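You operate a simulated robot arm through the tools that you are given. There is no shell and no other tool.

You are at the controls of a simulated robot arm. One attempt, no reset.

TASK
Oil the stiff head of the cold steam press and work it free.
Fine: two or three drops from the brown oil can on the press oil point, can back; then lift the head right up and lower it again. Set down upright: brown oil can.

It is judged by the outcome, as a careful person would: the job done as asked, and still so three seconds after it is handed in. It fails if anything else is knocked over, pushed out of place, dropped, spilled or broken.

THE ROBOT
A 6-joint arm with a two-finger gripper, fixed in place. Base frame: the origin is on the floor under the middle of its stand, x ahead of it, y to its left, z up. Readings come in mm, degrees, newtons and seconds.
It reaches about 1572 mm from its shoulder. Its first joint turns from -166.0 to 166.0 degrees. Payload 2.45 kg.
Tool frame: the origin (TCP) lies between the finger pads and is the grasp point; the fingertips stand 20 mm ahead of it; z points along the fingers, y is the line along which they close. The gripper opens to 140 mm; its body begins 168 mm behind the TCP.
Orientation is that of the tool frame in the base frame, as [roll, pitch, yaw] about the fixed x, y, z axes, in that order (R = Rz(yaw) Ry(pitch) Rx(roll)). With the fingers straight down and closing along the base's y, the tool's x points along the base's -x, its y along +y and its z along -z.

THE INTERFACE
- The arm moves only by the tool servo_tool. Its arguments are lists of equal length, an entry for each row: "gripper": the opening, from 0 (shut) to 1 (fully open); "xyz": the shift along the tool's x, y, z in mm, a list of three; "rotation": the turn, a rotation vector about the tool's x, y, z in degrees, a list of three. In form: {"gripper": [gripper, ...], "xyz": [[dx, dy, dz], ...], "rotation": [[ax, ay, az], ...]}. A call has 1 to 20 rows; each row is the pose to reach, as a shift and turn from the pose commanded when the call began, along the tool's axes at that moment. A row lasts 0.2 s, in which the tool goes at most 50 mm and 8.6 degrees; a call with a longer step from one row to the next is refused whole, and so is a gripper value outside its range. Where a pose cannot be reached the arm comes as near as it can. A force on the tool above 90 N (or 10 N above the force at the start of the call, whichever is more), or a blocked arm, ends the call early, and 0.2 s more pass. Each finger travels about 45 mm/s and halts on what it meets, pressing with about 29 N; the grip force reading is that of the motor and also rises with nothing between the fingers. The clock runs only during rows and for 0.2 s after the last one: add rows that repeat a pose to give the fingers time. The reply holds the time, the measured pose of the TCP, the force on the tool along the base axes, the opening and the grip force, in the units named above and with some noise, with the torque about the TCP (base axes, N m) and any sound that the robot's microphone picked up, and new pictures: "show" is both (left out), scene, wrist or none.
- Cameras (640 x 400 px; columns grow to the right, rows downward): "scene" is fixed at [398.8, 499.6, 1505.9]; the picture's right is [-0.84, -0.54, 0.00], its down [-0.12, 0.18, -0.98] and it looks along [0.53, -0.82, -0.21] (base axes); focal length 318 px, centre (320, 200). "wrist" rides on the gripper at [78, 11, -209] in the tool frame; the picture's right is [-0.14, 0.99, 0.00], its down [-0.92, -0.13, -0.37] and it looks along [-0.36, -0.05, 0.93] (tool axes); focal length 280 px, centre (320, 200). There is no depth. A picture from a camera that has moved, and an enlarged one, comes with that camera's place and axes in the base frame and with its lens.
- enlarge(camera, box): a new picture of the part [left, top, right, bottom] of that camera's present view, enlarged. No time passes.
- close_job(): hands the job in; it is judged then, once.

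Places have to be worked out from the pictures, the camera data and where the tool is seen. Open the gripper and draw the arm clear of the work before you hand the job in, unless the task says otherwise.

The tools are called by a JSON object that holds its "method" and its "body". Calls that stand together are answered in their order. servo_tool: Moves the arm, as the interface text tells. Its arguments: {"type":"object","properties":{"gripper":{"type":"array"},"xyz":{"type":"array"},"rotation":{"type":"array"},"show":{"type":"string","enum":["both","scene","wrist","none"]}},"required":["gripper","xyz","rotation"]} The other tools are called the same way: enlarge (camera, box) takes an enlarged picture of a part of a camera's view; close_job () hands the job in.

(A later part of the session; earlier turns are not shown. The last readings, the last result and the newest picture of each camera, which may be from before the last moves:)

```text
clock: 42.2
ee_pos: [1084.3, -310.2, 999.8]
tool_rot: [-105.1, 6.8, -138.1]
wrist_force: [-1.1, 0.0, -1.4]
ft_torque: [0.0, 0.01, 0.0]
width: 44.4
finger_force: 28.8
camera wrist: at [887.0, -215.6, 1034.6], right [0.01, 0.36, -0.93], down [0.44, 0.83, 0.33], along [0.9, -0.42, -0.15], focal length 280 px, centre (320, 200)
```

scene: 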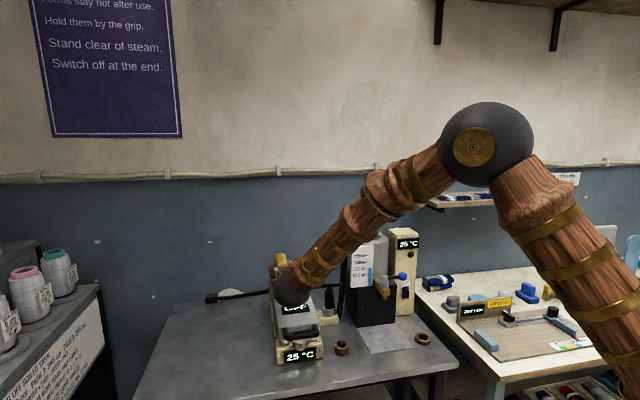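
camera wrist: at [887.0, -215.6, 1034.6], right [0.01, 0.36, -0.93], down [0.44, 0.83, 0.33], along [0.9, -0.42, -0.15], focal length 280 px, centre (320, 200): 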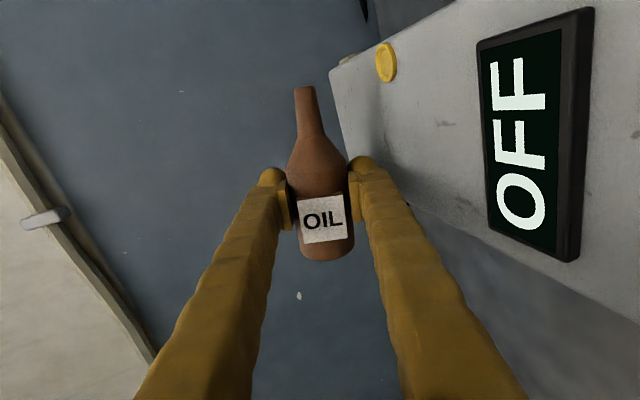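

No drops yet at 97° and the tip stays over the ring. Rolling to 110° and checking again.

{"method": "servo_tool", "body": {"gripper": [0.25, 0.25], "xyz": [[2, -0.8, 2.2], [4.1, -1.7, 4.4]], "rotation": [[0, 0, 6.5], [0, 0, 13]], "show": "both"}}

```text
clock: 42.8
ee_pos: [1084.9, -315.0, 1001.1]
tool_rot: [-105.8, 19.3, -141.5]
wrist_force: [-0.2, 0.2, -2.3]
ft_torque: [0.0, 0.01, 0.01]
width: 44.3
finger_force: 28.4
camera wrist: at [889.0, -213.8, 1019.1], right [0.18, 0.49, -0.85], down [0.42, 0.75, 0.52], along [0.89, -0.45, -0.07], focal length 280 px, centre (320, 200)
```

scene: 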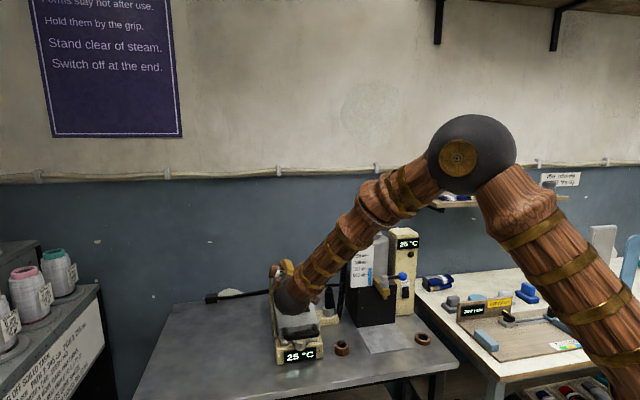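
wrist: 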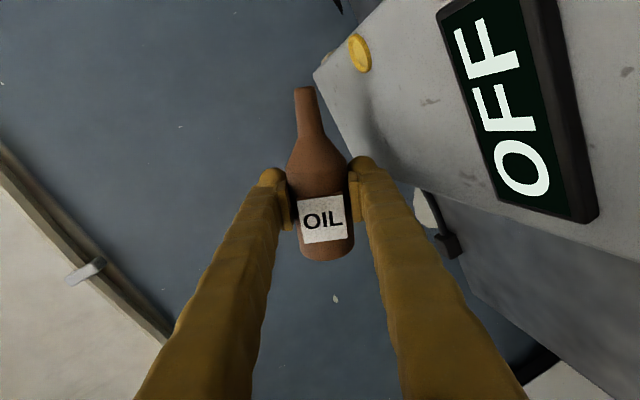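

Still no drop at 110°. Alignment remains good; rolling on to 122°.

{"method": "servo_tool", "body": {"gripper": [0.25, 0.25], "xyz": [[3.2, -1.8, 1.9], [6.6, -3.5, 3.8]], "rotation": [[0, 0, 6], [0, 0, 12]], "show": "wrist"}}

```text
clock: 43.4
ee_pos: [1081.3, -325.3, 1001.0]
tool_rot: [-107.5, 30.8, -145.3]
wrist_force: [0.2, -0.3, -1.5]
ft_torque: [-0.02, 0.03, 0.0]
width: 44.4
finger_force: 28.6
camera wrist: at [890.3, -213.1, 1005.7], right [0.33, 0.59, -0.74], down [0.37, 0.64, 0.67], along [0.87, -0.5, -0.01], focal length 280 px, centre (320, 200)
```

wrist: 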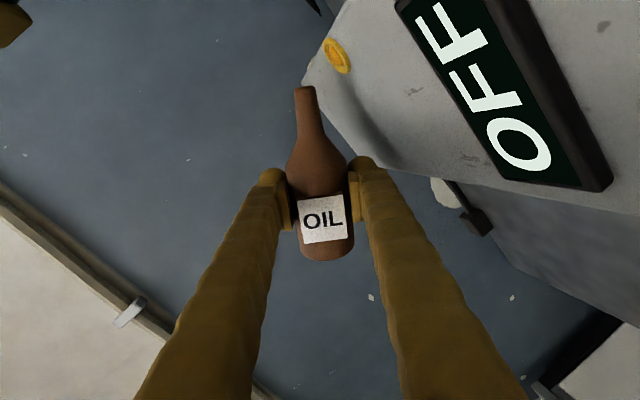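

Still nothing at 121°. Rolling to 135° with a 6 mm rise to keep the tip ~28 mm over the ring.

{"method": "servo_tool", "body": {"gripper": [0.25, 0.25], "xyz": [[3.1, -5.9, 1], [6.1, -11.8, 2]], "rotation": [[0, 0, 6.5], [0, 0, 13]], "show": "wrist"}}

{"method": "enlarge", "body": {"camera": "wrist", "box": [250, 10, 390, 120]}}

```text
clock: 44.0
ee_pos: [1076.1, -335.7, 1005.2]
tool_rot: [-110.7, 43.1, -150.5]
wrist_force: [0.1, -0.4, -2.0]
ft_torque: [0.03, 0.0, 0.01]
width: 44.6
finger_force: 28.9
camera wrist: at [891.9, -212.4, 998.9], right [0.47, 0.67, -0.58], down [0.29, 0.51, 0.81], along [0.83, -0.55, 0.04], focal length 280 px, centre (320, 200)
```

wrist: 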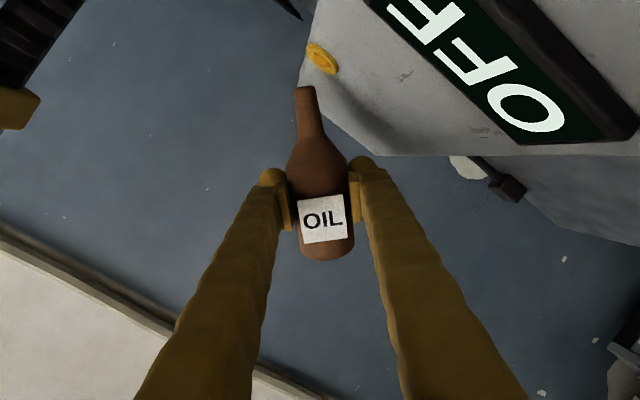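

```text
3.64 times, centred on (320, 65) of wrist
camera zoom: at [891.9, -212.4, 998.9], right [0.47, 0.67, -0.58], down [0.29, 0.51, 0.81], along [0.83, -0.55, 0.04], focal length 1020 px, centre (320, 691)
```

zoom: 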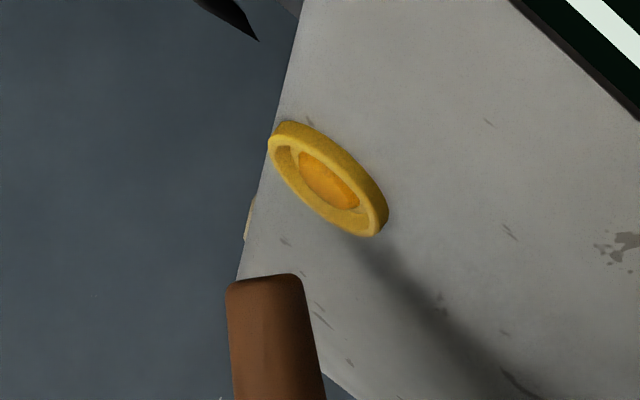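

The enlarged view shows an orange patch inside the ring that looks like oil, so dripping has probably begun silently. To avoid over-oiling I tilt back to ~101° now, keeping the tip over the ring, and compare the patch.

{"method": "servo_tool", "body": {"gripper": [0.25, 0.25, 0.25, 0.25], "xyz": [[-3, 8, -1.4], [-5.7, 14.4, -3.4], [-8.7, 18.3, -6.2], [-13.7, 17.7, -10.4]], "rotation": [[0, 0, -8.5], [0, 0, -17], [0, 0, -25.5], [0, 0, -34]], "show": "wrist"}}

{"method": "enlarge", "body": {"camera": "wrist", "box": [300, 10, 460, 130]}}

```text
clock: 45.0
ee_pos: [1085.3, -311.5, 1005.0]
tool_rot: [-105.2, 10.4, -139.0]
wrist_force: [-0.2, 0.5, -2.0]
ft_torque: [0.01, -0.02, -0.01]
width: 44.4
finger_force: 28.8
camera wrist: at [887.6, -215.2, 1034.6], right [0.06, 0.4, -0.91], down [0.44, 0.81, 0.38], along [0.89, -0.43, -0.13], focal length 280 px, centre (320, 200)
```

wrist: 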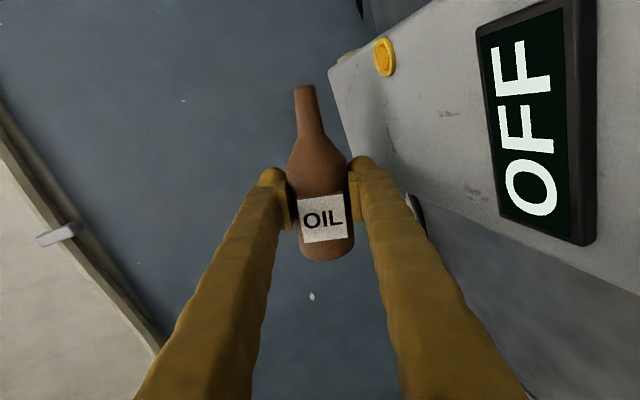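

```text
3.33 times, centred on (380, 70) of wrist
camera zoom: at [887.6, -215.2, 1034.6], right [0.06, 0.4, -0.91], down [0.44, 0.81, 0.38], along [0.89, -0.43, -0.13], focal length 935 px, centre (120, 633)
```

zoom: 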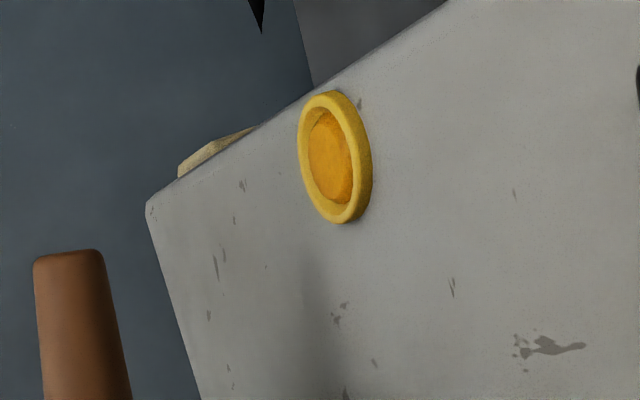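

The ring now clearly holds oil, and the patch grew from ~0.5 to ~0.7 of the ring width — consistent with two drops (area doubled), none elsewhere. I roll the can back upright over the ring and rise, then inspect the ring from above.

{"method": "servo_tool", "body": {"gripper": [0.25, 0.25, 0.25, 0.25, 0.25, 0.25, 0.25, 0.25, 0.25, 0.25, 0.25, 0.25, 0.25], "xyz": [[-2.7, -6.6, -4.8], [-3.9, -13.5, -9.5], [-3.6, -20.7, -14.4], [-2, -28.1, -19.1], [1, -35.9, -23.7], [5.2, -44, -28], [10.8, -52.3, -32.3], [17.4, -61, -36.3], [24.8, -69.8, -39.8], [33, -79.1, -43.2], [41.8, -88.3, -46.2], [50.7, -97.8, -48.8], [59.9, -108.4, -51.3]], "rotation": [[0, 0, -7.8], [0, 0, -15.5], [0, 0, -23.3], [0, 0, -31.1], [0, 0, -38.8], [0, 0, -46.6], [0, 0, -54.4], [0, 0, -62.2], [0, 0, -69.9], [0, 0, -77.7], [0, 0, -85.5], [0, 0, -93.2], [0, 0, -101]], "show": "both"}}

{"method": "enlarge", "body": {"camera": "wrist", "box": [300, 265, 380, 325]}}

```text
clock: 47.8
ee_pos: [1011.1, -349.7, 1109.8]
tool_rot: [179.3, -75.0, -45.5]
wrist_force: [0.5, 0.0, -1.2]
ft_torque: [-0.02, 0.03, 0.04]
width: 44.4
finger_force: 29.4
camera wrist: at [878.3, -227.0, 1239.4], right [-0.74, -0.66, -0.13], down [-0.32, 0.52, -0.79], along [0.59, -0.55, -0.59], focal length 280 px, centre (320, 200)
```

scene: 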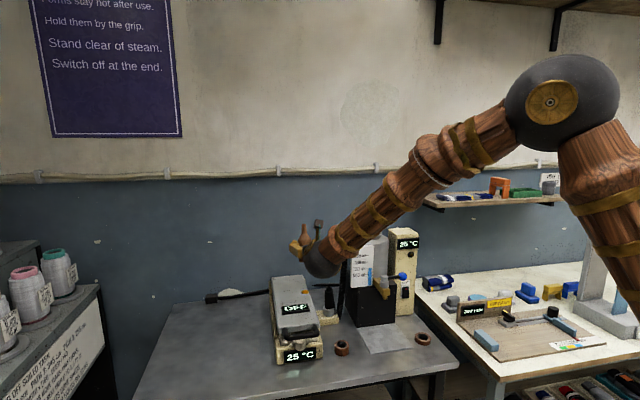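
wrist: 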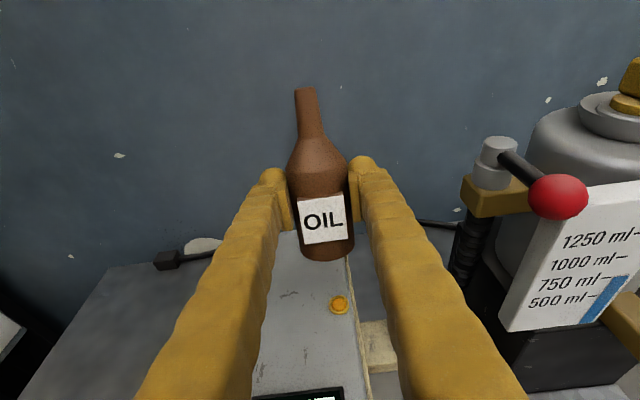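

```text
6.67 times, centred on (340, 295) of wrist
camera zoom: at [878.3, -227.0, 1239.4], right [-0.74, -0.66, -0.13], down [-0.32, 0.52, -0.79], along [0.59, -0.55, -0.59], focal length 1869 px, centre (187, -433)
```

zoom: 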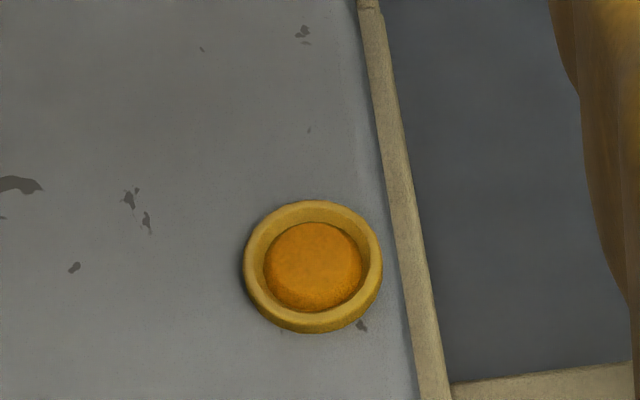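

The puddle fills ~0.71 of the ring's outer width with a crisp edge – two drops, with none spilled on the head. Now I carry the can back above its home, levelling the tool on the way.

{"method": "servo_tool", "body": {"gripper": [0.25, 0.25, 0.25, 0.25, 0.25, 0.25, 0.25, 0.25, 0.25, 0.25], "xyz": [[-2.1, -14, -8.1], [-6.2, -42, -24.3], [-11.2, -76, -43.8], [-16.1, -110, -63.3], [-21.1, -143, -82.7], [-26.1, -177, -102], [-31.5, -213.6, -123.3], [-36, -244.6, -141.1], [-39.7, -269.9, -155.7], [-41.4, -281.1, -162.2]], "rotation": [[0, 1, 0], [0, 2.5, 0], [0, 4, 0], [0, 6, 0], [0, 8, 0], [0, 10, 0], [0, 12, 0], [0, 13.5, 0], [0, 14.5, 0], [0, 15, 0]], "show": "wrist"}}

```text
clock: 50.0
ee_pos: [1096.6, -35.7, 1112.5]
tool_rot: [35.1, -89.9, 98.8]
wrist_force: [-0.1, 0.5, -2.0]
ft_torque: [0.02, 0.0, 0.04]
width: 44.5
finger_force: 29.0
camera wrist: at [944.9, 106.7, 1190.4], right [-0.71, -0.69, -0.14], down [-0.16, 0.35, -0.92], along [0.68, -0.64, -0.36], focal length 280 px, centre (320, 200)
```

wrist: 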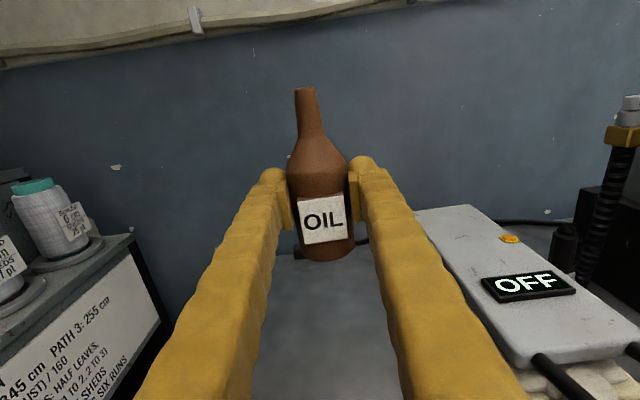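

Back above home within a millimetre; the can has slipped ~2–3 mm in the grip, so it will touch slightly earlier. Lowering to about 4 mm above contact.

{"method": "servo_tool", "body": {"gripper": [0.25, 0.25, 0.25, 0.25, 0.25, 0.25, 0.25, 0.25, 0.25], "xyz": [[-35, 0, 0], [-75, 0, 0], [-115, 0, 0], [-155, 0, 0], [-195, 0, 0], [-225, 0, 0], [-245, 0, 0], [-255, 0, 0], [-258, 0, 0]], "rotation": [[0, 0, 0], [0, 0, 0], [0, 0, 0], [0, 0, 0], [0, 0, 0], [0, 0, 0], [0, 0, 0], [0, 0, 0], [0, 0, 0]], "show": "wrist"}}

```text
clock: 52.0
ee_pos: [1097.8, -33.0, 853.7]
tool_rot: [43.9, -89.9, 89.9]
wrist_force: [0.2, 0.5, -1.0]
ft_torque: [0.0, 0.05, 0.0]
width: 44.5
finger_force: 28.5
camera wrist: at [945.4, 108.5, 932.3], right [-0.71, -0.69, -0.14], down [-0.16, 0.35, -0.92], along [0.68, -0.64, -0.36], focal length 280 px, centre (320, 200)
```

wrist: 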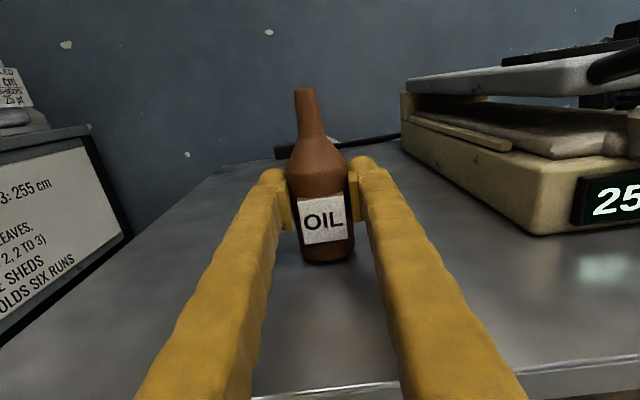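

About 4 mm above expected contact. Lowering in small steps while watching the force.

{"method": "servo_tool", "body": {"gripper": [0.25, 0.25, 0.25], "xyz": [[-1.5, 0, 0], [-3, 0, 0], [-3.7, 0, 0]], "rotation": [[0, 0, 0], [0, 0, 0], [0, 0, 0]], "show": "none"}}

```text
clock: 52.8
ee_pos: [1097.5, -33.0, 849.6]
tool_rot: [43.2, -89.8, 90.7]
wrist_force: [0.1, -0.6, -1.1]
ft_torque: [0.01, 0.0, -0.02]
width: 44.7
finger_force: 28.8
```

No contact yet; another small step down.

{"method": "servo_tool", "body": {"gripper": [0.25, 0.25], "xyz": [[-0.8, 0, 0], [-1.4, 0, 0]], "rotation": [[0, 0, 0], [0, 0, 0]], "show": "none"}}

```text
clock: 53.4
ee_pos: [1098.9, -34.6, 850.0]
tool_rot: [6.3, -89.9, 127.5]
wrist_force: [-0.9, -0.5, 7.2]
ft_torque: [0.01, 0.23, -0.1]
width: 44.4
finger_force: 28.9
```

Contact felt (7 N). Opening the gripper and backing straight out.

{"method": "servo_tool", "body": {"gripper": [0.35, 0.5, 0.7, 0.9, 1, 1, 1, 1, 1, 1, 1, 1], "xyz": [[0, 0, 0], [0, 0, 0], [0, 0, 0], [0, 0, 0], [0, 0, 0], [0, 0, 0], [0, 0, 0], [0, 0, -15], [0, 0, -45], [0, 0, -80], [0, 0, -115], [0, 0, -150]], "rotation": [[0, 0, 0], [0, 0, 0], [0, 0, 0], [0, 0, 0], [0, 0, 0], [0, 0, 0], [0, 0, 0], [0, 0, 0], [0, 0, 0], [0, 0, 0], [0, 0, 0], [0, 0, 0]], "show": "wrist"}}

{"method": "enlarge", "body": {"camera": "wrist", "box": [370, 0, 640, 210]}}

```text
clock: 56.0
ee_pos: [995.3, 74.6, 849.5]
tool_rot: [53.9, -89.9, 80.0]
wrist_force: [0.0, 1.1, -0.4]
ft_torque: [-0.02, 0.04, 0.02]
width: 140.0
finger_force: 0.2
camera wrist: at [842.5, 216.1, 927.7], right [-0.71, -0.69, -0.14], down [-0.16, 0.35, -0.92], along [0.68, -0.64, -0.36], focal length 280 px, centre (320, 200)
```

wrist: 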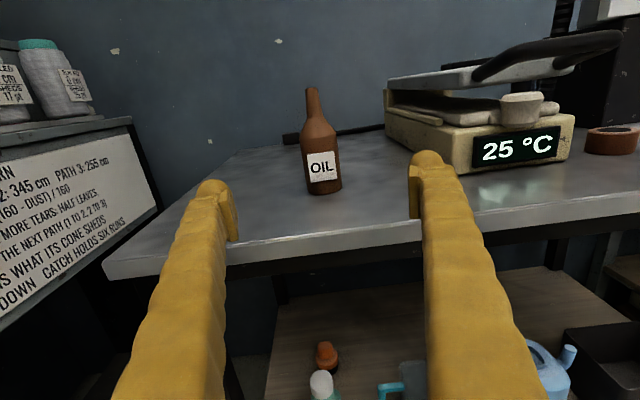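

```text
1.90 times, centred on (505, 105) of wrist
camera zoom: at [842.5, 216.1, 927.7], right [-0.71, -0.69, -0.14], down [-0.16, 0.35, -0.92], along [0.68, -0.64, -0.36], focal length 534 px, centre (-32, 381)
```

zoom: 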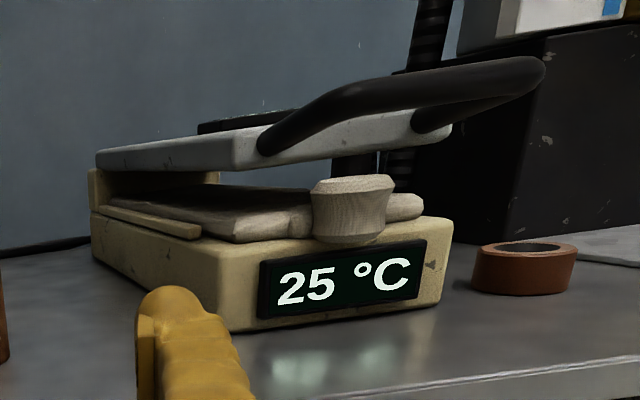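

The can is upright on its spot. For the head I'll grip the U-handle bar (centre ≈ (877, -147, 935)) with the fingers above and below it. I raise the tool, move over in front of the handle and roll 90° so the fingers close in the vertical plane.

{"method": "servo_tool", "body": {"gripper": [1, 1, 1, 0.8, 0.6, 0.4, 0.35, 0.35, 0.35, 0.35, 0.35, 0.35, 0.35, 0.35], "xyz": [[40, 0, -2], [80, 0, -4], [120, 10, -6], [160, 30, -8], [200, 52, -10], [210, 74, -12], [210, 98, -13], [210, 122, -14], [210, 146, -15], [210, 170, -16], [210, 194, -16.6], [210, 214, -16.6], [210, 230, -16.6], [210, 241, -16.6]], "rotation": [[0, 0, 0], [0, 0, 0], [0, 0, 5], [0, 0, 13], [0, 0, 21], [0, 0, 29], [0, 0, 37], [0, 0, 45], [0, 0, 53], [0, 0, 61], [0, 0, 69], [0, 0, 77], [0, 0, 84], [0, 0, 90]]}}

```text
clock: 59.0
ee_pos: [807.5, -81.5, 1057.9]
tool_rot: [-89.9, 0.1, -136.2]
wrist_force: [0.9, 0.8, -0.1]
ft_torque: [0.0, -0.03, 0.0]
width: 49.0
finger_force: 0.1
camera wrist: at [607.6, 14.8, 1047.6], right [0.1, 0.1, -0.99], down [0.41, 0.9, 0.13], along [0.91, -0.42, 0.05], focal length 280 px, centre (320, 200)
```

scene: 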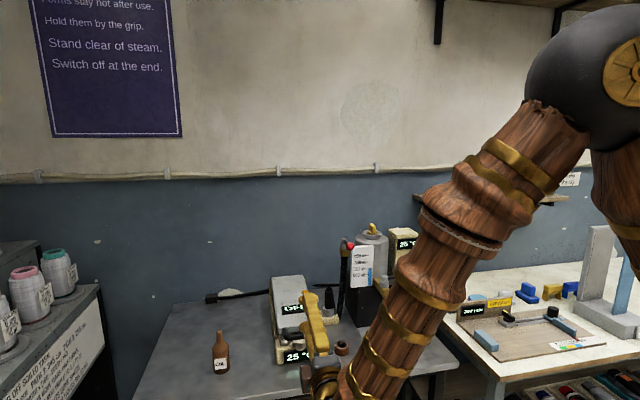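
wrist: 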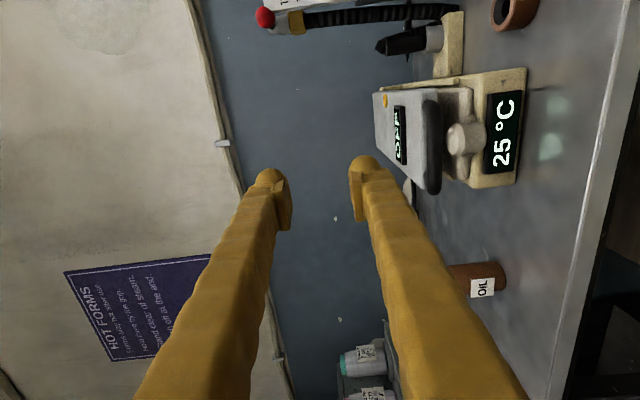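

Now in front of the handle with fingers in the vertical plane; can stands undisturbed. I pitch the tool 40° down, placing the TCP ~120 mm short of the bar along the approach line.

{"method": "servo_tool", "body": {"gripper": [0.35, 0.35, 0.35, 0.35, 0.35, 0.35], "xyz": [[-0.7, 7.7, 0.5], [-1.4, 15.3, 1.1], [-2.2, 23, 1.6], [-2.9, 30.7, 2.1], [-3.6, 38.3, 2.7], [-4.3, 46, 3.2]], "rotation": [[-6.67, 0, 0], [-13.3, 0, 0], [-20, 0, 0], [-26.7, 0, 0], [-33.3, 0, 0], [-40, 0, 0]]}}

```text
clock: 60.4
ee_pos: [812.1, -78.7, 1012.4]
tool_rot: [-130.0, -0.1, -136.0]
wrist_force: [-0.1, 0.4, 0.3]
ft_torque: [0.02, 0.0, -0.02]
width: 48.9
finger_force: 0.1
camera wrist: at [642.0, -14.3, 1140.2], right [-0.34, 0.55, -0.76], down [0.52, 0.78, 0.33], along [0.78, -0.28, -0.56], focal length 280 px, centre (320, 200)
```

scene: 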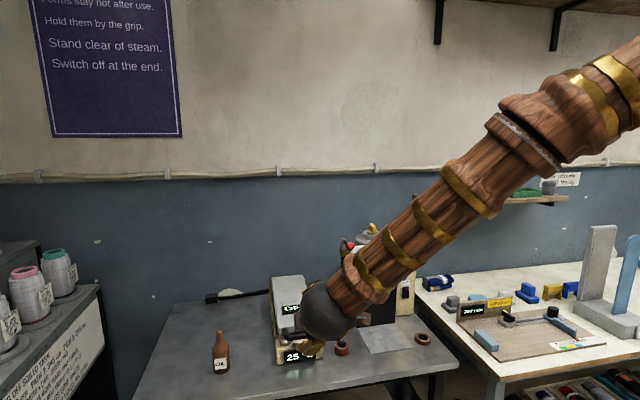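
wrist: 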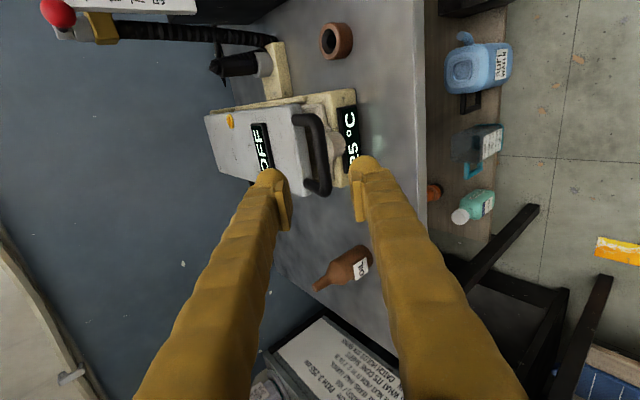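

The handle bar lies nearly straight ahead between the finger lines. I enlarge to measure its exact offset.

{"method": "enlarge", "body": {"camera": "wrist", "box": [240, 90, 400, 230]}}

```text
2.86 times, centred on (320, 160) of wrist
camera zoom: at [642.0, -14.3, 1140.2], right [-0.34, 0.55, -0.76], down [0.52, 0.78, 0.33], along [0.78, -0.28, -0.56], focal length 801 px, centre (320, 314)
```

zoom: 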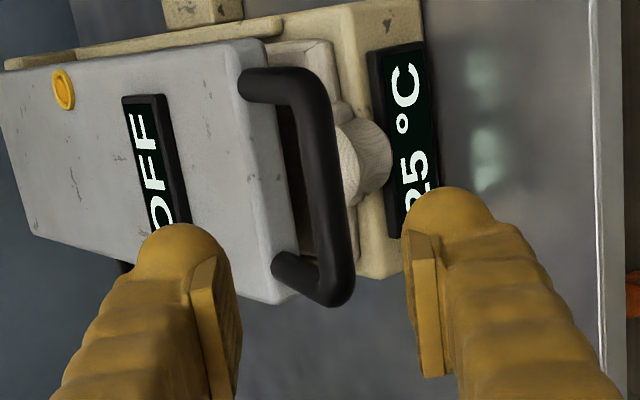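

The bar (≈16 mm thick) is at tool offset (3, 4) mm, ~125 mm ahead. I centre on it and advance 120 mm so it sits between the finger pads.

{"method": "servo_tool", "body": {"gripper": [0.35, 0.35, 0.35, 0.35, 0.35, 0.35], "xyz": [[3, 4, 15], [3, 4, 40], [3, 4, 65], [3, 4, 90], [3, 4, 110], [3, 4, 120]], "rotation": [[0, 0, 0], [0, 0, 0], [0, 0, 0], [0, 0, 0], [0, 0, 0], [0, 0, 0]], "show": "wrist"}}

{"method": "enlarge", "body": {"camera": "wrist", "box": [220, 90, 420, 260]}}

```text
clock: 61.8
ee_pos: [873.0, -146.7, 932.3]
tool_rot: [-129.9, 0.1, -136.2]
wrist_force: [0.2, 0.8, -0.6]
ft_torque: [-0.02, -0.01, 0.0]
width: 49.1
finger_force: 0.0
camera wrist: at [701.6, -81.7, 1058.4], right [-0.34, 0.55, -0.76], down [0.52, 0.78, 0.33], along [0.78, -0.28, -0.56], focal length 280 px, centre (320, 200)
```

wrist: 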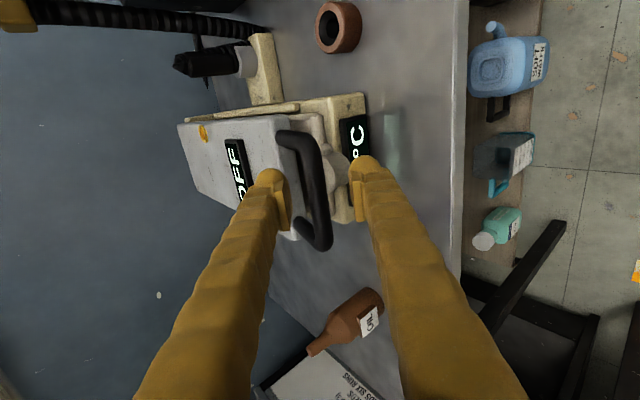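

```text
2.35 times, centred on (320, 175) of wrist
camera zoom: at [701.6, -81.7, 1058.4], right [-0.34, 0.55, -0.76], down [0.52, 0.78, 0.33], along [0.78, -0.28, -0.56], focal length 660 px, centre (320, 259)
```

zoom: 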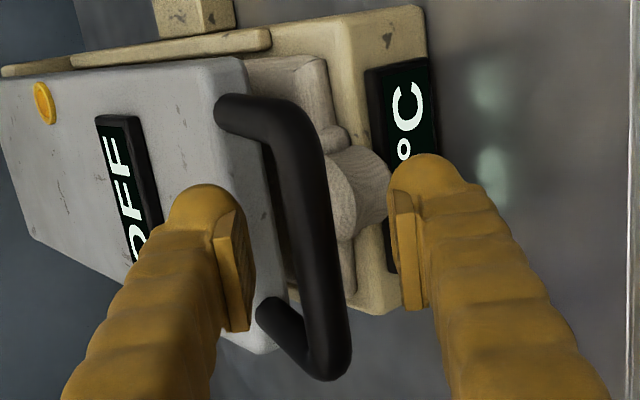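

The bar is centred between the pads. Closing on it.

{"method": "servo_tool", "body": {"gripper": [0.25, 0.15, 0.05, 0.03, 0.03, 0.03], "xyz": [[0, 0, 0], [0, 0, 0], [0, 0, 0], [0, 0, 0], [0, 0, 0], [0, 0, 0]], "rotation": [[0, 0, 0], [0, 0, 0], [0, 0, 0], [0, 0, 0], [0, 0, 0], [0, 0, 0]], "show": "wrist"}}

{"method": "enlarge", "body": {"camera": "wrist", "box": [220, 90, 420, 260]}}

```text
clock: 63.2
ee_pos: [872.8, -147.2, 932.5]
tool_rot: [-129.9, 0.0, -136.1]
wrist_force: [10.0, -9.0, 10.2]
ft_torque: [-0.1, 0.15, 0.2]
width: 14.5
finger_force: 7.8
camera wrist: at [701.6, -81.8, 1058.7], right [-0.34, 0.55, -0.76], down [0.53, 0.78, 0.33], along [0.78, -0.28, -0.56], focal length 280 px, centre (320, 200)
```

wrist: 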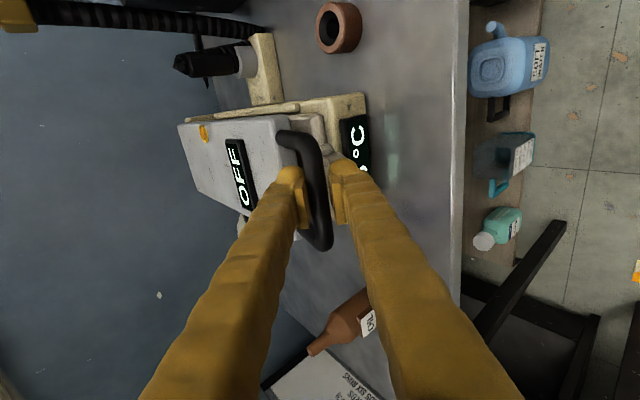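

```text
2.35 times, centred on (320, 175) of wrist
camera zoom: at [701.6, -81.8, 1058.7], right [-0.34, 0.55, -0.76], down [0.53, 0.78, 0.33], along [0.78, -0.28, -0.56], focal length 660 px, centre (320, 259)
```

zoom: 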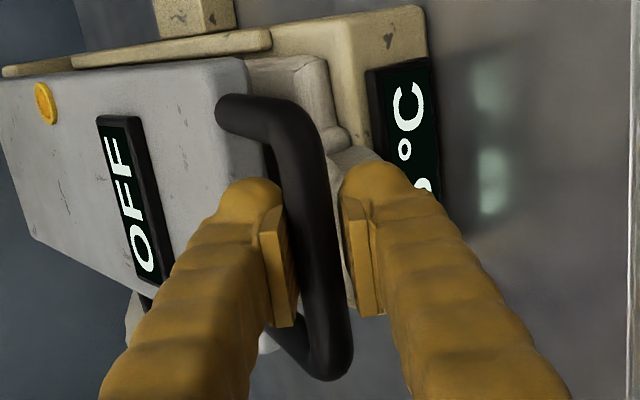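

Closed at 14.5 mm, but there is a ~17 N side force along tool −y, so the grip is slightly off-centre. I nudge the tool ~1 mm in −y to balance it.

{"method": "servo_tool", "body": {"gripper": [0.03, 0.03, 0.03], "xyz": [[0, -0.5, 0], [0, -1, 0], [0, -1, 0]], "rotation": [[0, 0, 0], [0, 0, 0], [0, 0, 0]], "show": "none"}}

```text
clock: 64.0
ee_pos: [873.2, -146.9, 933.1]
tool_rot: [-129.9, 0.0, -136.1]
wrist_force: [2.5, -11.0, 9.0]
ft_torque: [-0.06, 0.14, 0.1]
width: 12.9
finger_force: 6.3
```

Width dropped to 12.9 mm while the force persists, so only the upper finger touches yet. I shift another 2 mm in −y.

{"method": "servo_tool", "body": {"gripper": [0.03, 0.03, 0.03, 0.03], "xyz": [[0, -1, 0], [0, -2, 0], [0, -2, 0], [0, -2, 0]], "rotation": [[0, 0, 0], [0, 0, 0], [0, 0, 0], [0, 0, 0]], "show": "wrist"}}

{"method": "enlarge", "body": {"camera": "wrist", "box": [250, 120, 390, 240]}}

```text
clock: 65.0
ee_pos: [873.0, -146.6, 933.0]
tool_rot: [-130.0, -0.2, -136.1]
wrist_force: [-33.8, 12.3, -0.7]
ft_torque: [-0.42, 0.59, 0.68]
width: 11.7
finger_force: 38.4
camera wrist: at [702.9, -82.3, 1060.4], right [-0.34, 0.55, -0.76], down [0.53, 0.78, 0.33], along [0.78, -0.28, -0.56], focal length 280 px, centre (320, 200)
```

wrist: 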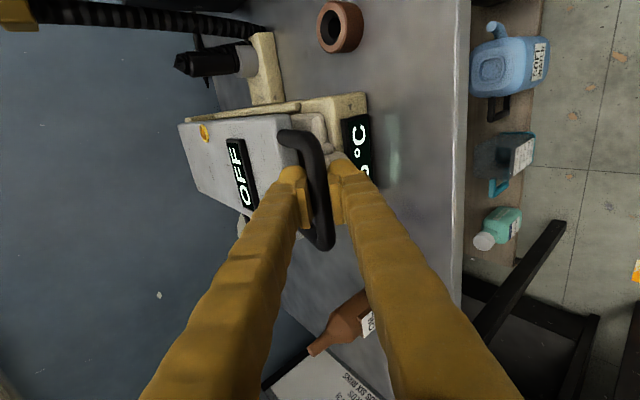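

```text
3.33 times, centred on (320, 180) of wrist
camera zoom: at [702.9, -82.3, 1060.4], right [-0.34, 0.55, -0.76], down [0.53, 0.78, 0.33], along [0.78, -0.28, -0.56], focal length 935 px, centre (320, 267)
```

zoom: 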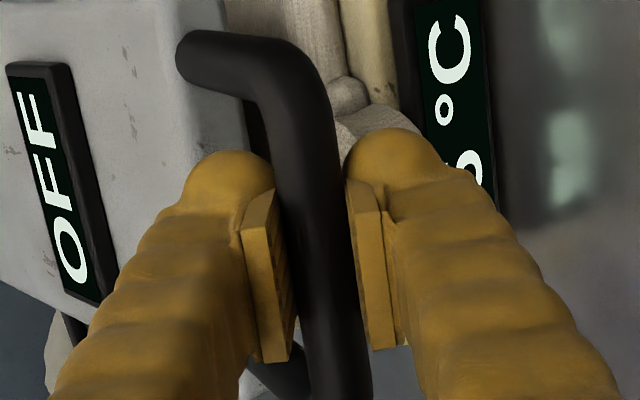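

Grip is now solid (38 N, 11.7 mm), but the arm is straining ~36 N against the handle. Moving slightly in the direction of the reaction to relax it before lifting.

{"method": "servo_tool", "body": {"gripper": [0.03, 0.03], "xyz": [[0.5, 0.7, -0.8], [1, 1.4, -1.6]], "rotation": [[0, 0, 0], [0, 0, 0]], "show": "none"}}

```text
clock: 65.6
ee_pos: [874.0, -147.2, 936.3]
tool_rot: [-129.9, 0.0, -136.1]
wrist_force: [9.5, -4.8, -1.3]
ft_torque: [-0.56, 0.53, 0.53]
width: 11.7
finger_force: 37.9
```

Strain relaxed to ~10 N. To avoid forcing the hinge along a guessed arc, I open slightly to a loose cage (28 mm) around the bar and lift with the lower finger, about 5° to begin, tool pitching along.

{"method": "servo_tool", "body": {"gripper": [0.2, 0.2, 0.2, 0.2, 0.2, 0.2, 0.2], "xyz": [[0, 0, 0], [0, -3, 3], [0, -6, 6], [0, -13, 1], [0, -19.8, -3.7], [0, -27, -8.3], [0, -34, -12.8]], "rotation": [[0, 0, 0], [0, 0, 0], [0, 0, 0], [-0.8, 0, 0], [-1.6, 0, 0], [-2.4, 0, 0], [-3.25, 0, 0]]}}

{"method": "enlarge", "body": {"camera": "wrist", "box": [170, 60, 430, 270]}}

```text
clock: 67.2
ee_pos: [880.0, -156.1, 970.1]
tool_rot: [-133.2, -0.2, -136.1]
wrist_force: [-0.5, 0.2, -1.0]
ft_torque: [-0.02, 0.02, 0.02]
width: 28.6
finger_force: 0.6
camera wrist: at [714.3, -96.4, 1105.2], right [-0.37, 0.58, -0.72], down [0.54, 0.77, 0.34], along [0.76, -0.26, -0.6], focal length 280 px, centre (320, 200)
```

scene: 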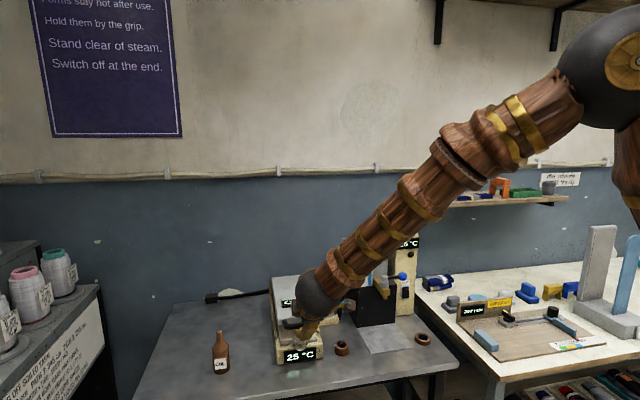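
wrist: 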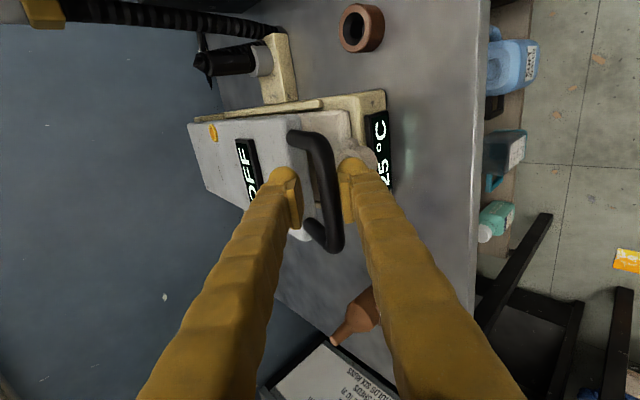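

```text
1.90 times, centred on (300, 165) of wrist
camera zoom: at [714.3, -96.4, 1105.2], right [-0.37, 0.58, -0.72], down [0.54, 0.77, 0.34], along [0.76, -0.26, -0.6], focal length 534 px, centre (358, 267)
```

zoom: 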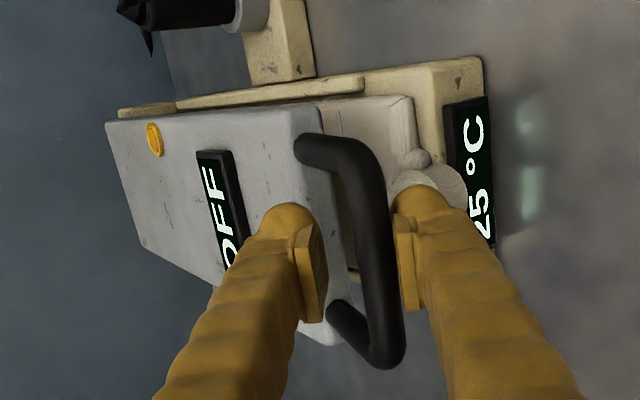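

Forces are near zero and the bar moved up with the fingers (TCP rose 37 mm), so the oiled head is moving freely. Continuing the lift to about 25° in 2.5° steps.

{"method": "servo_tool", "body": {"gripper": [0.2, 0.2, 0.2, 0.2, 0.2, 0.2, 0.2, 0.2], "xyz": [[0, -14, -9.2], [0, -28.6, -17.8], [0, -43.3, -25.8], [0, -58.5, -33.1], [0, -73.9, -39.8], [0, -89.7, -45.8], [0, -105.6, -51], [0, -121.9, -55.6]], "rotation": [[-1.6, 0, 0], [-3.25, 0, 0], [-4.9, 0, 0], [-6.5, 0, 0], [-8.1, 0, 0], [-9.75, 0, 0], [-11.4, 0, 0], [-13, 0, 0]]}}

{"method": "enlarge", "body": {"camera": "wrist", "box": [170, 60, 430, 270]}}

```text
clock: 69.0
ee_pos: [910.3, -186.1, 1095.6]
tool_rot: [-146.2, 0.0, -136.2]
wrist_force: [0.2, 0.4, -0.8]
ft_torque: [0.0, 0.01, -0.02]
width: 28.6
finger_force: 0.8
camera wrist: at [768.3, -151.8, 1264.2], right [-0.47, 0.69, -0.55], down [0.6, 0.71, 0.38], along [0.65, -0.15, -0.74], focal length 280 px, centre (320, 200)
```

scene: 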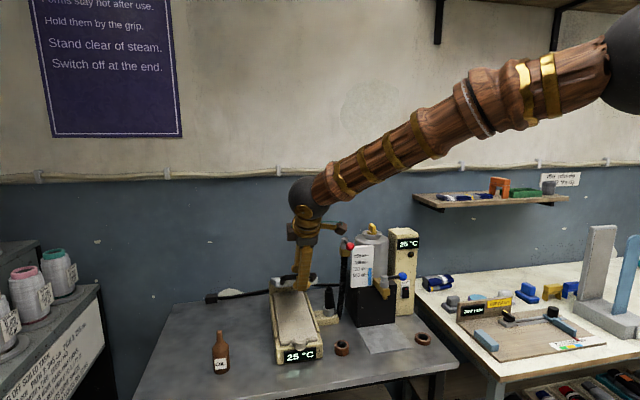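
wrist: 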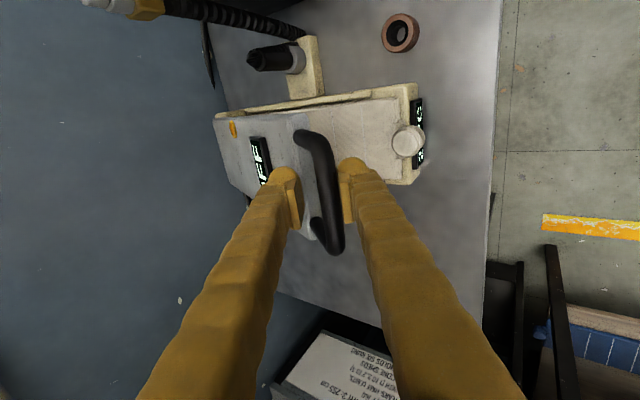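

```text
1.90 times, centred on (300, 165) of wrist
camera zoom: at [768.3, -151.8, 1264.2], right [-0.47, 0.69, -0.55], down [0.6, 0.71, 0.38], along [0.65, -0.15, -0.74], focal length 534 px, centre (358, 267)
```

zoom: 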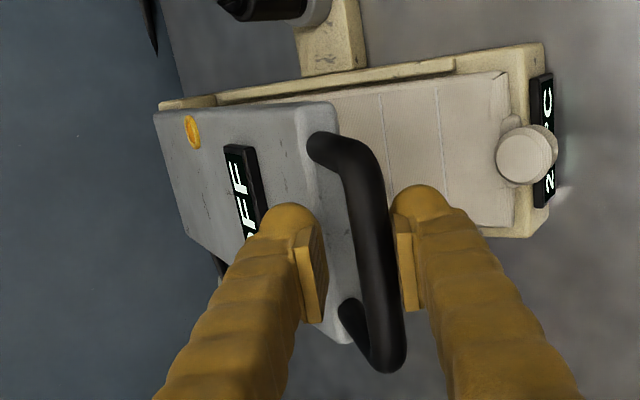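

The head is clearly rising (scene shows it open with the form below), forces ~1 N, bar steady on the lower finger. Continuing to about 45°.

{"method": "servo_tool", "body": {"gripper": [0.2, 0.2, 0.2, 0.2, 0.2, 0.2, 0.2, 0.2], "xyz": [[0, -15.1, -7.5], [0, -30.5, -14.3], [0, -46.2, -20.4], [0, -62.1, -25.8], [0, -78.2, -30.5], [0, -94.6, -34.5], [0, -111.2, -37.8], [0, -127.7, -40.3]], "rotation": [[-1.6, 0, 0], [-3.25, 0, 0], [-4.9, 0, 0], [-6.5, 0, 0], [-8.1, 0, 0], [-9.75, 0, 0], [-11.4, 0, 0], [-13, 0, 0]]}}

{"method": "enlarge", "body": {"camera": "wrist", "box": [170, 60, 430, 270]}}

```text
clock: 70.8
ee_pos: [968.6, -247.7, 1201.8]
tool_rot: [-159.2, 0.0, -136.2]
wrist_force: [-0.4, 0.1, -0.1]
ft_torque: [-0.03, 0.01, 0.0]
width: 28.1
finger_force: 0.3
camera wrist: at [853.9, -242.3, 1393.1], right [-0.54, 0.76, -0.35], down [0.66, 0.65, 0.39], along [0.52, -0.02, -0.85], focal length 280 px, centre (320, 200)
```

scene: 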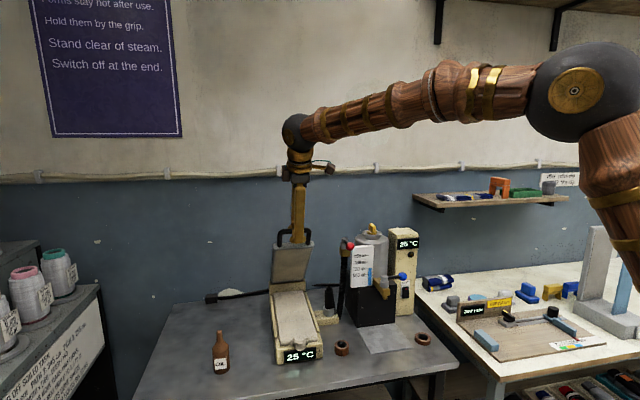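
wrist: 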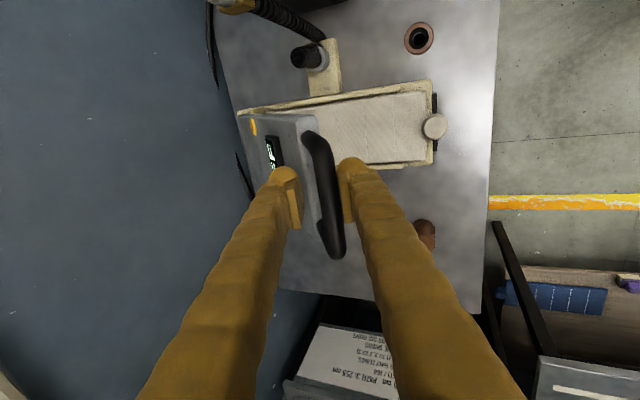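

```text
1.90 times, centred on (300, 165) of wrist
camera zoom: at [853.9, -242.3, 1393.1], right [-0.54, 0.76, -0.35], down [0.66, 0.65, 0.39], along [0.52, -0.02, -0.85], focal length 534 px, centre (358, 267)
```

zoom: 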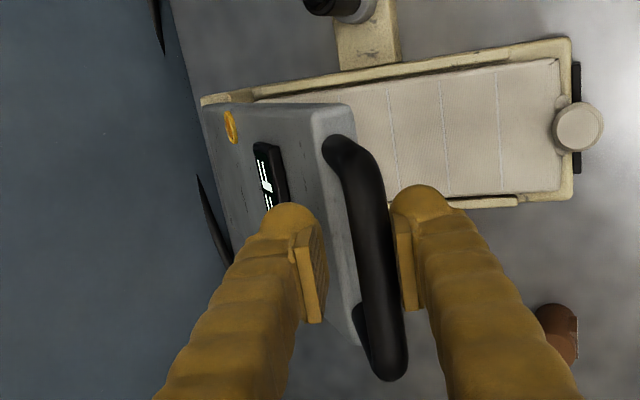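

Head is at ~45° and moving freely with negligible force. I continue more carefully to ~55°, watching for the upper stop.

{"method": "servo_tool", "body": {"gripper": [0.2, 0.2, 0.2, 0.2], "xyz": [[0, -15.9, -5.6], [0, -32, -10.4], [0, -48.3, -14.6], [0, -64.8, -18.1]], "rotation": [[-1.6, 0, 0], [-3.25, 0, 0], [-4.9, 0, 0], [-6.5, 0, 0]]}}

{"method": "enlarge", "body": {"camera": "scene", "box": [230, 190, 370, 370]}}

```text
clock: 71.8
ee_pos: [1004.6, -284.6, 1240.6]
tool_rot: [-165.7, 0.0, -136.1]
wrist_force: [-0.2, 1.8, 0.2]
ft_torque: [0.01, 0.0, 0.02]
width: 28.1
finger_force: 0.1
camera wrist: at [907.2, -295.5, 1442.7], right [-0.57, 0.79, -0.24], down [0.69, 0.61, 0.39], along [0.46, 0.05, -0.89], focal length 280 px, centre (320, 200)
```

scene: 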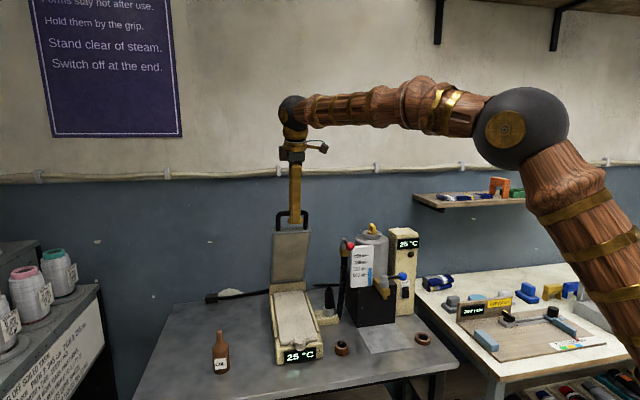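
wrist: 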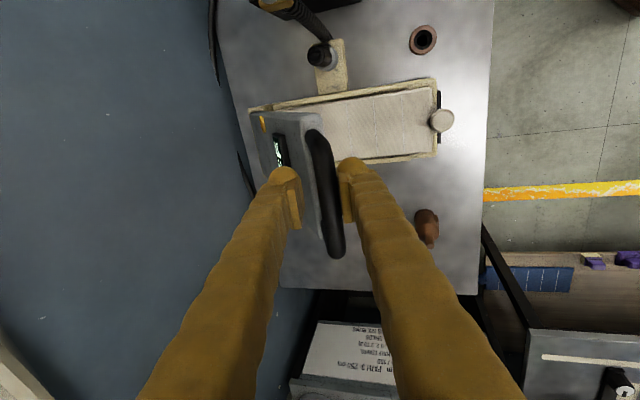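

```text
2.22 times, centred on (300, 280) of scene
camera zoom: at [398.8, 499.6, 1505.9], right [-0.84, -0.54, 0.0], down [-0.12, 0.18, -0.98], along [0.53, -0.82, -0.21], focal length 706 px, centre (364, 22)
```

zoom: 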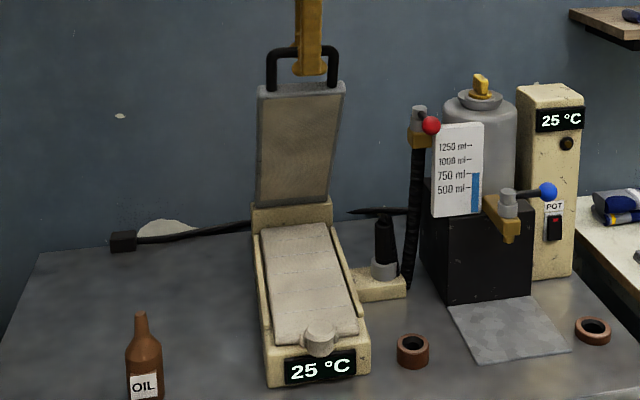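

Head now ~55–60°, still no load and nothing disturbed. Two more small steps toward ~60°.

{"method": "servo_tool", "body": {"gripper": [0.2, 0.2, 0.2], "xyz": [[0, -10.5, -3.1], [0, -21.5, -5.9], [0, -32.6, -8.4]], "rotation": [[-1.1, 0, 0], [-2.2, 0, 0], [-3.25, 0, 0]]}}

{"method": "enlarge", "body": {"camera": "wrist", "box": [200, 80, 440, 280]}}

```text
clock: 72.6
ee_pos: [1028.8, -305.6, 1259.0]
tool_rot: [-168.8, 0.0, -136.0]
wrist_force: [-0.4, 0.2, 0.4]
ft_torque: [0.0, 0.01, 0.02]
width: 27.8
finger_force: 0.1
camera wrist: at [937.1, -325.9, 1462.5], right [-0.57, 0.8, -0.19], down [0.7, 0.6, 0.39], along [0.42, 0.09, -0.9], focal length 280 px, centre (320, 200)
```

scene: 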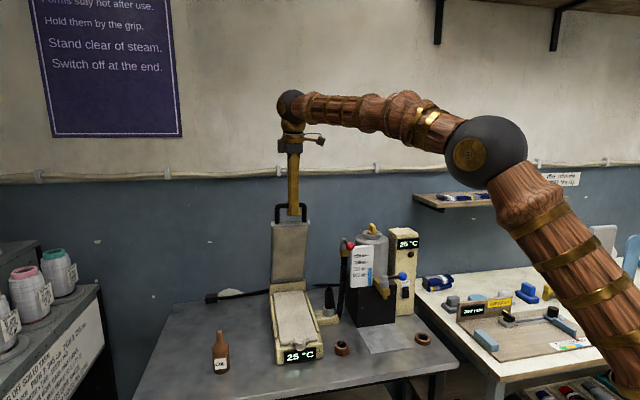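
wrist: 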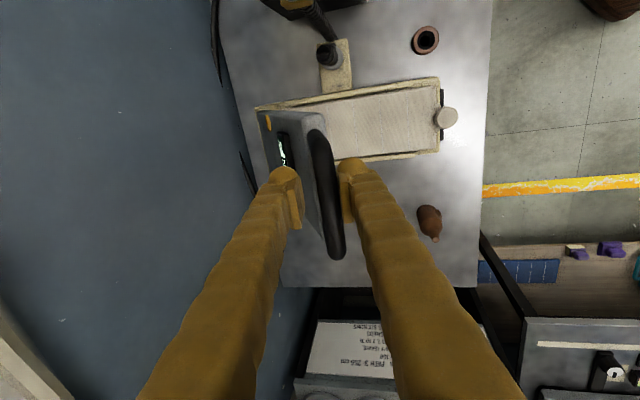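

```text
2.00 times, centred on (320, 180) of wrist
camera zoom: at [937.1, -325.9, 1462.5], right [-0.57, 0.8, -0.19], down [0.7, 0.6, 0.39], along [0.42, 0.09, -0.9], focal length 561 px, centre (320, 240)
```

zoom: 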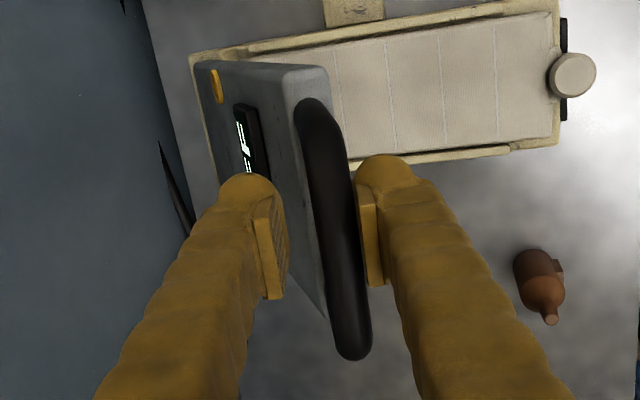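

Still free; the bar follows the lower finger. Another ~5° step.

{"method": "servo_tool", "body": {"gripper": [0.2, 0.2, 0.2], "xyz": [[0, -10.8, -2.8], [0, -21.8, -5.2], [0, -32.8, -7.4]], "rotation": [[-1.1, 0, 0], [-2.2, 0, 0], [-3.25, 0, 0]], "show": "wrist"}}

{"method": "enlarge", "body": {"camera": "scene", "box": [230, 170, 370, 320]}}

```text
clock: 73.4
ee_pos: [1048.1, -329.6, 1271.6]
tool_rot: [-172.2, -0.1, -136.2]
wrist_force: [-0.1, 0.0, 0.3]
ft_torque: [0.0, -0.03, -0.01]
width: 27.6
finger_force: 0.3
camera wrist: at [965.9, -356.6, 1477.7], right [-0.58, 0.8, -0.13], down [0.72, 0.58, 0.38], along [0.39, 0.12, -0.91], focal length 280 px, centre (320, 200)
```

wrist: 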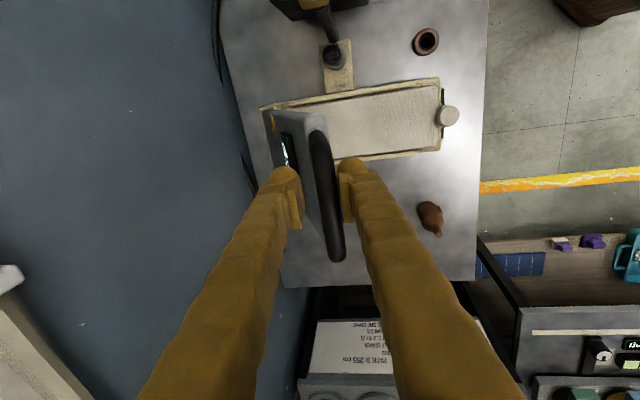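

```text
2.67 times, centred on (300, 245) of scene
camera zoom: at [398.8, 499.6, 1505.9], right [-0.84, -0.54, 0.0], down [-0.12, 0.18, -0.98], along [0.53, -0.82, -0.21], focal length 847 px, centre (373, 80)
```

zoom: 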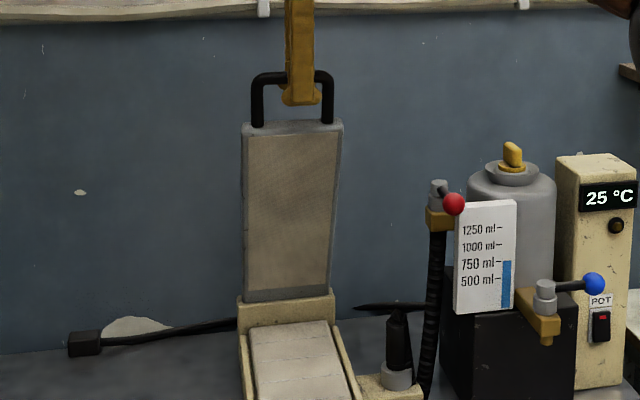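

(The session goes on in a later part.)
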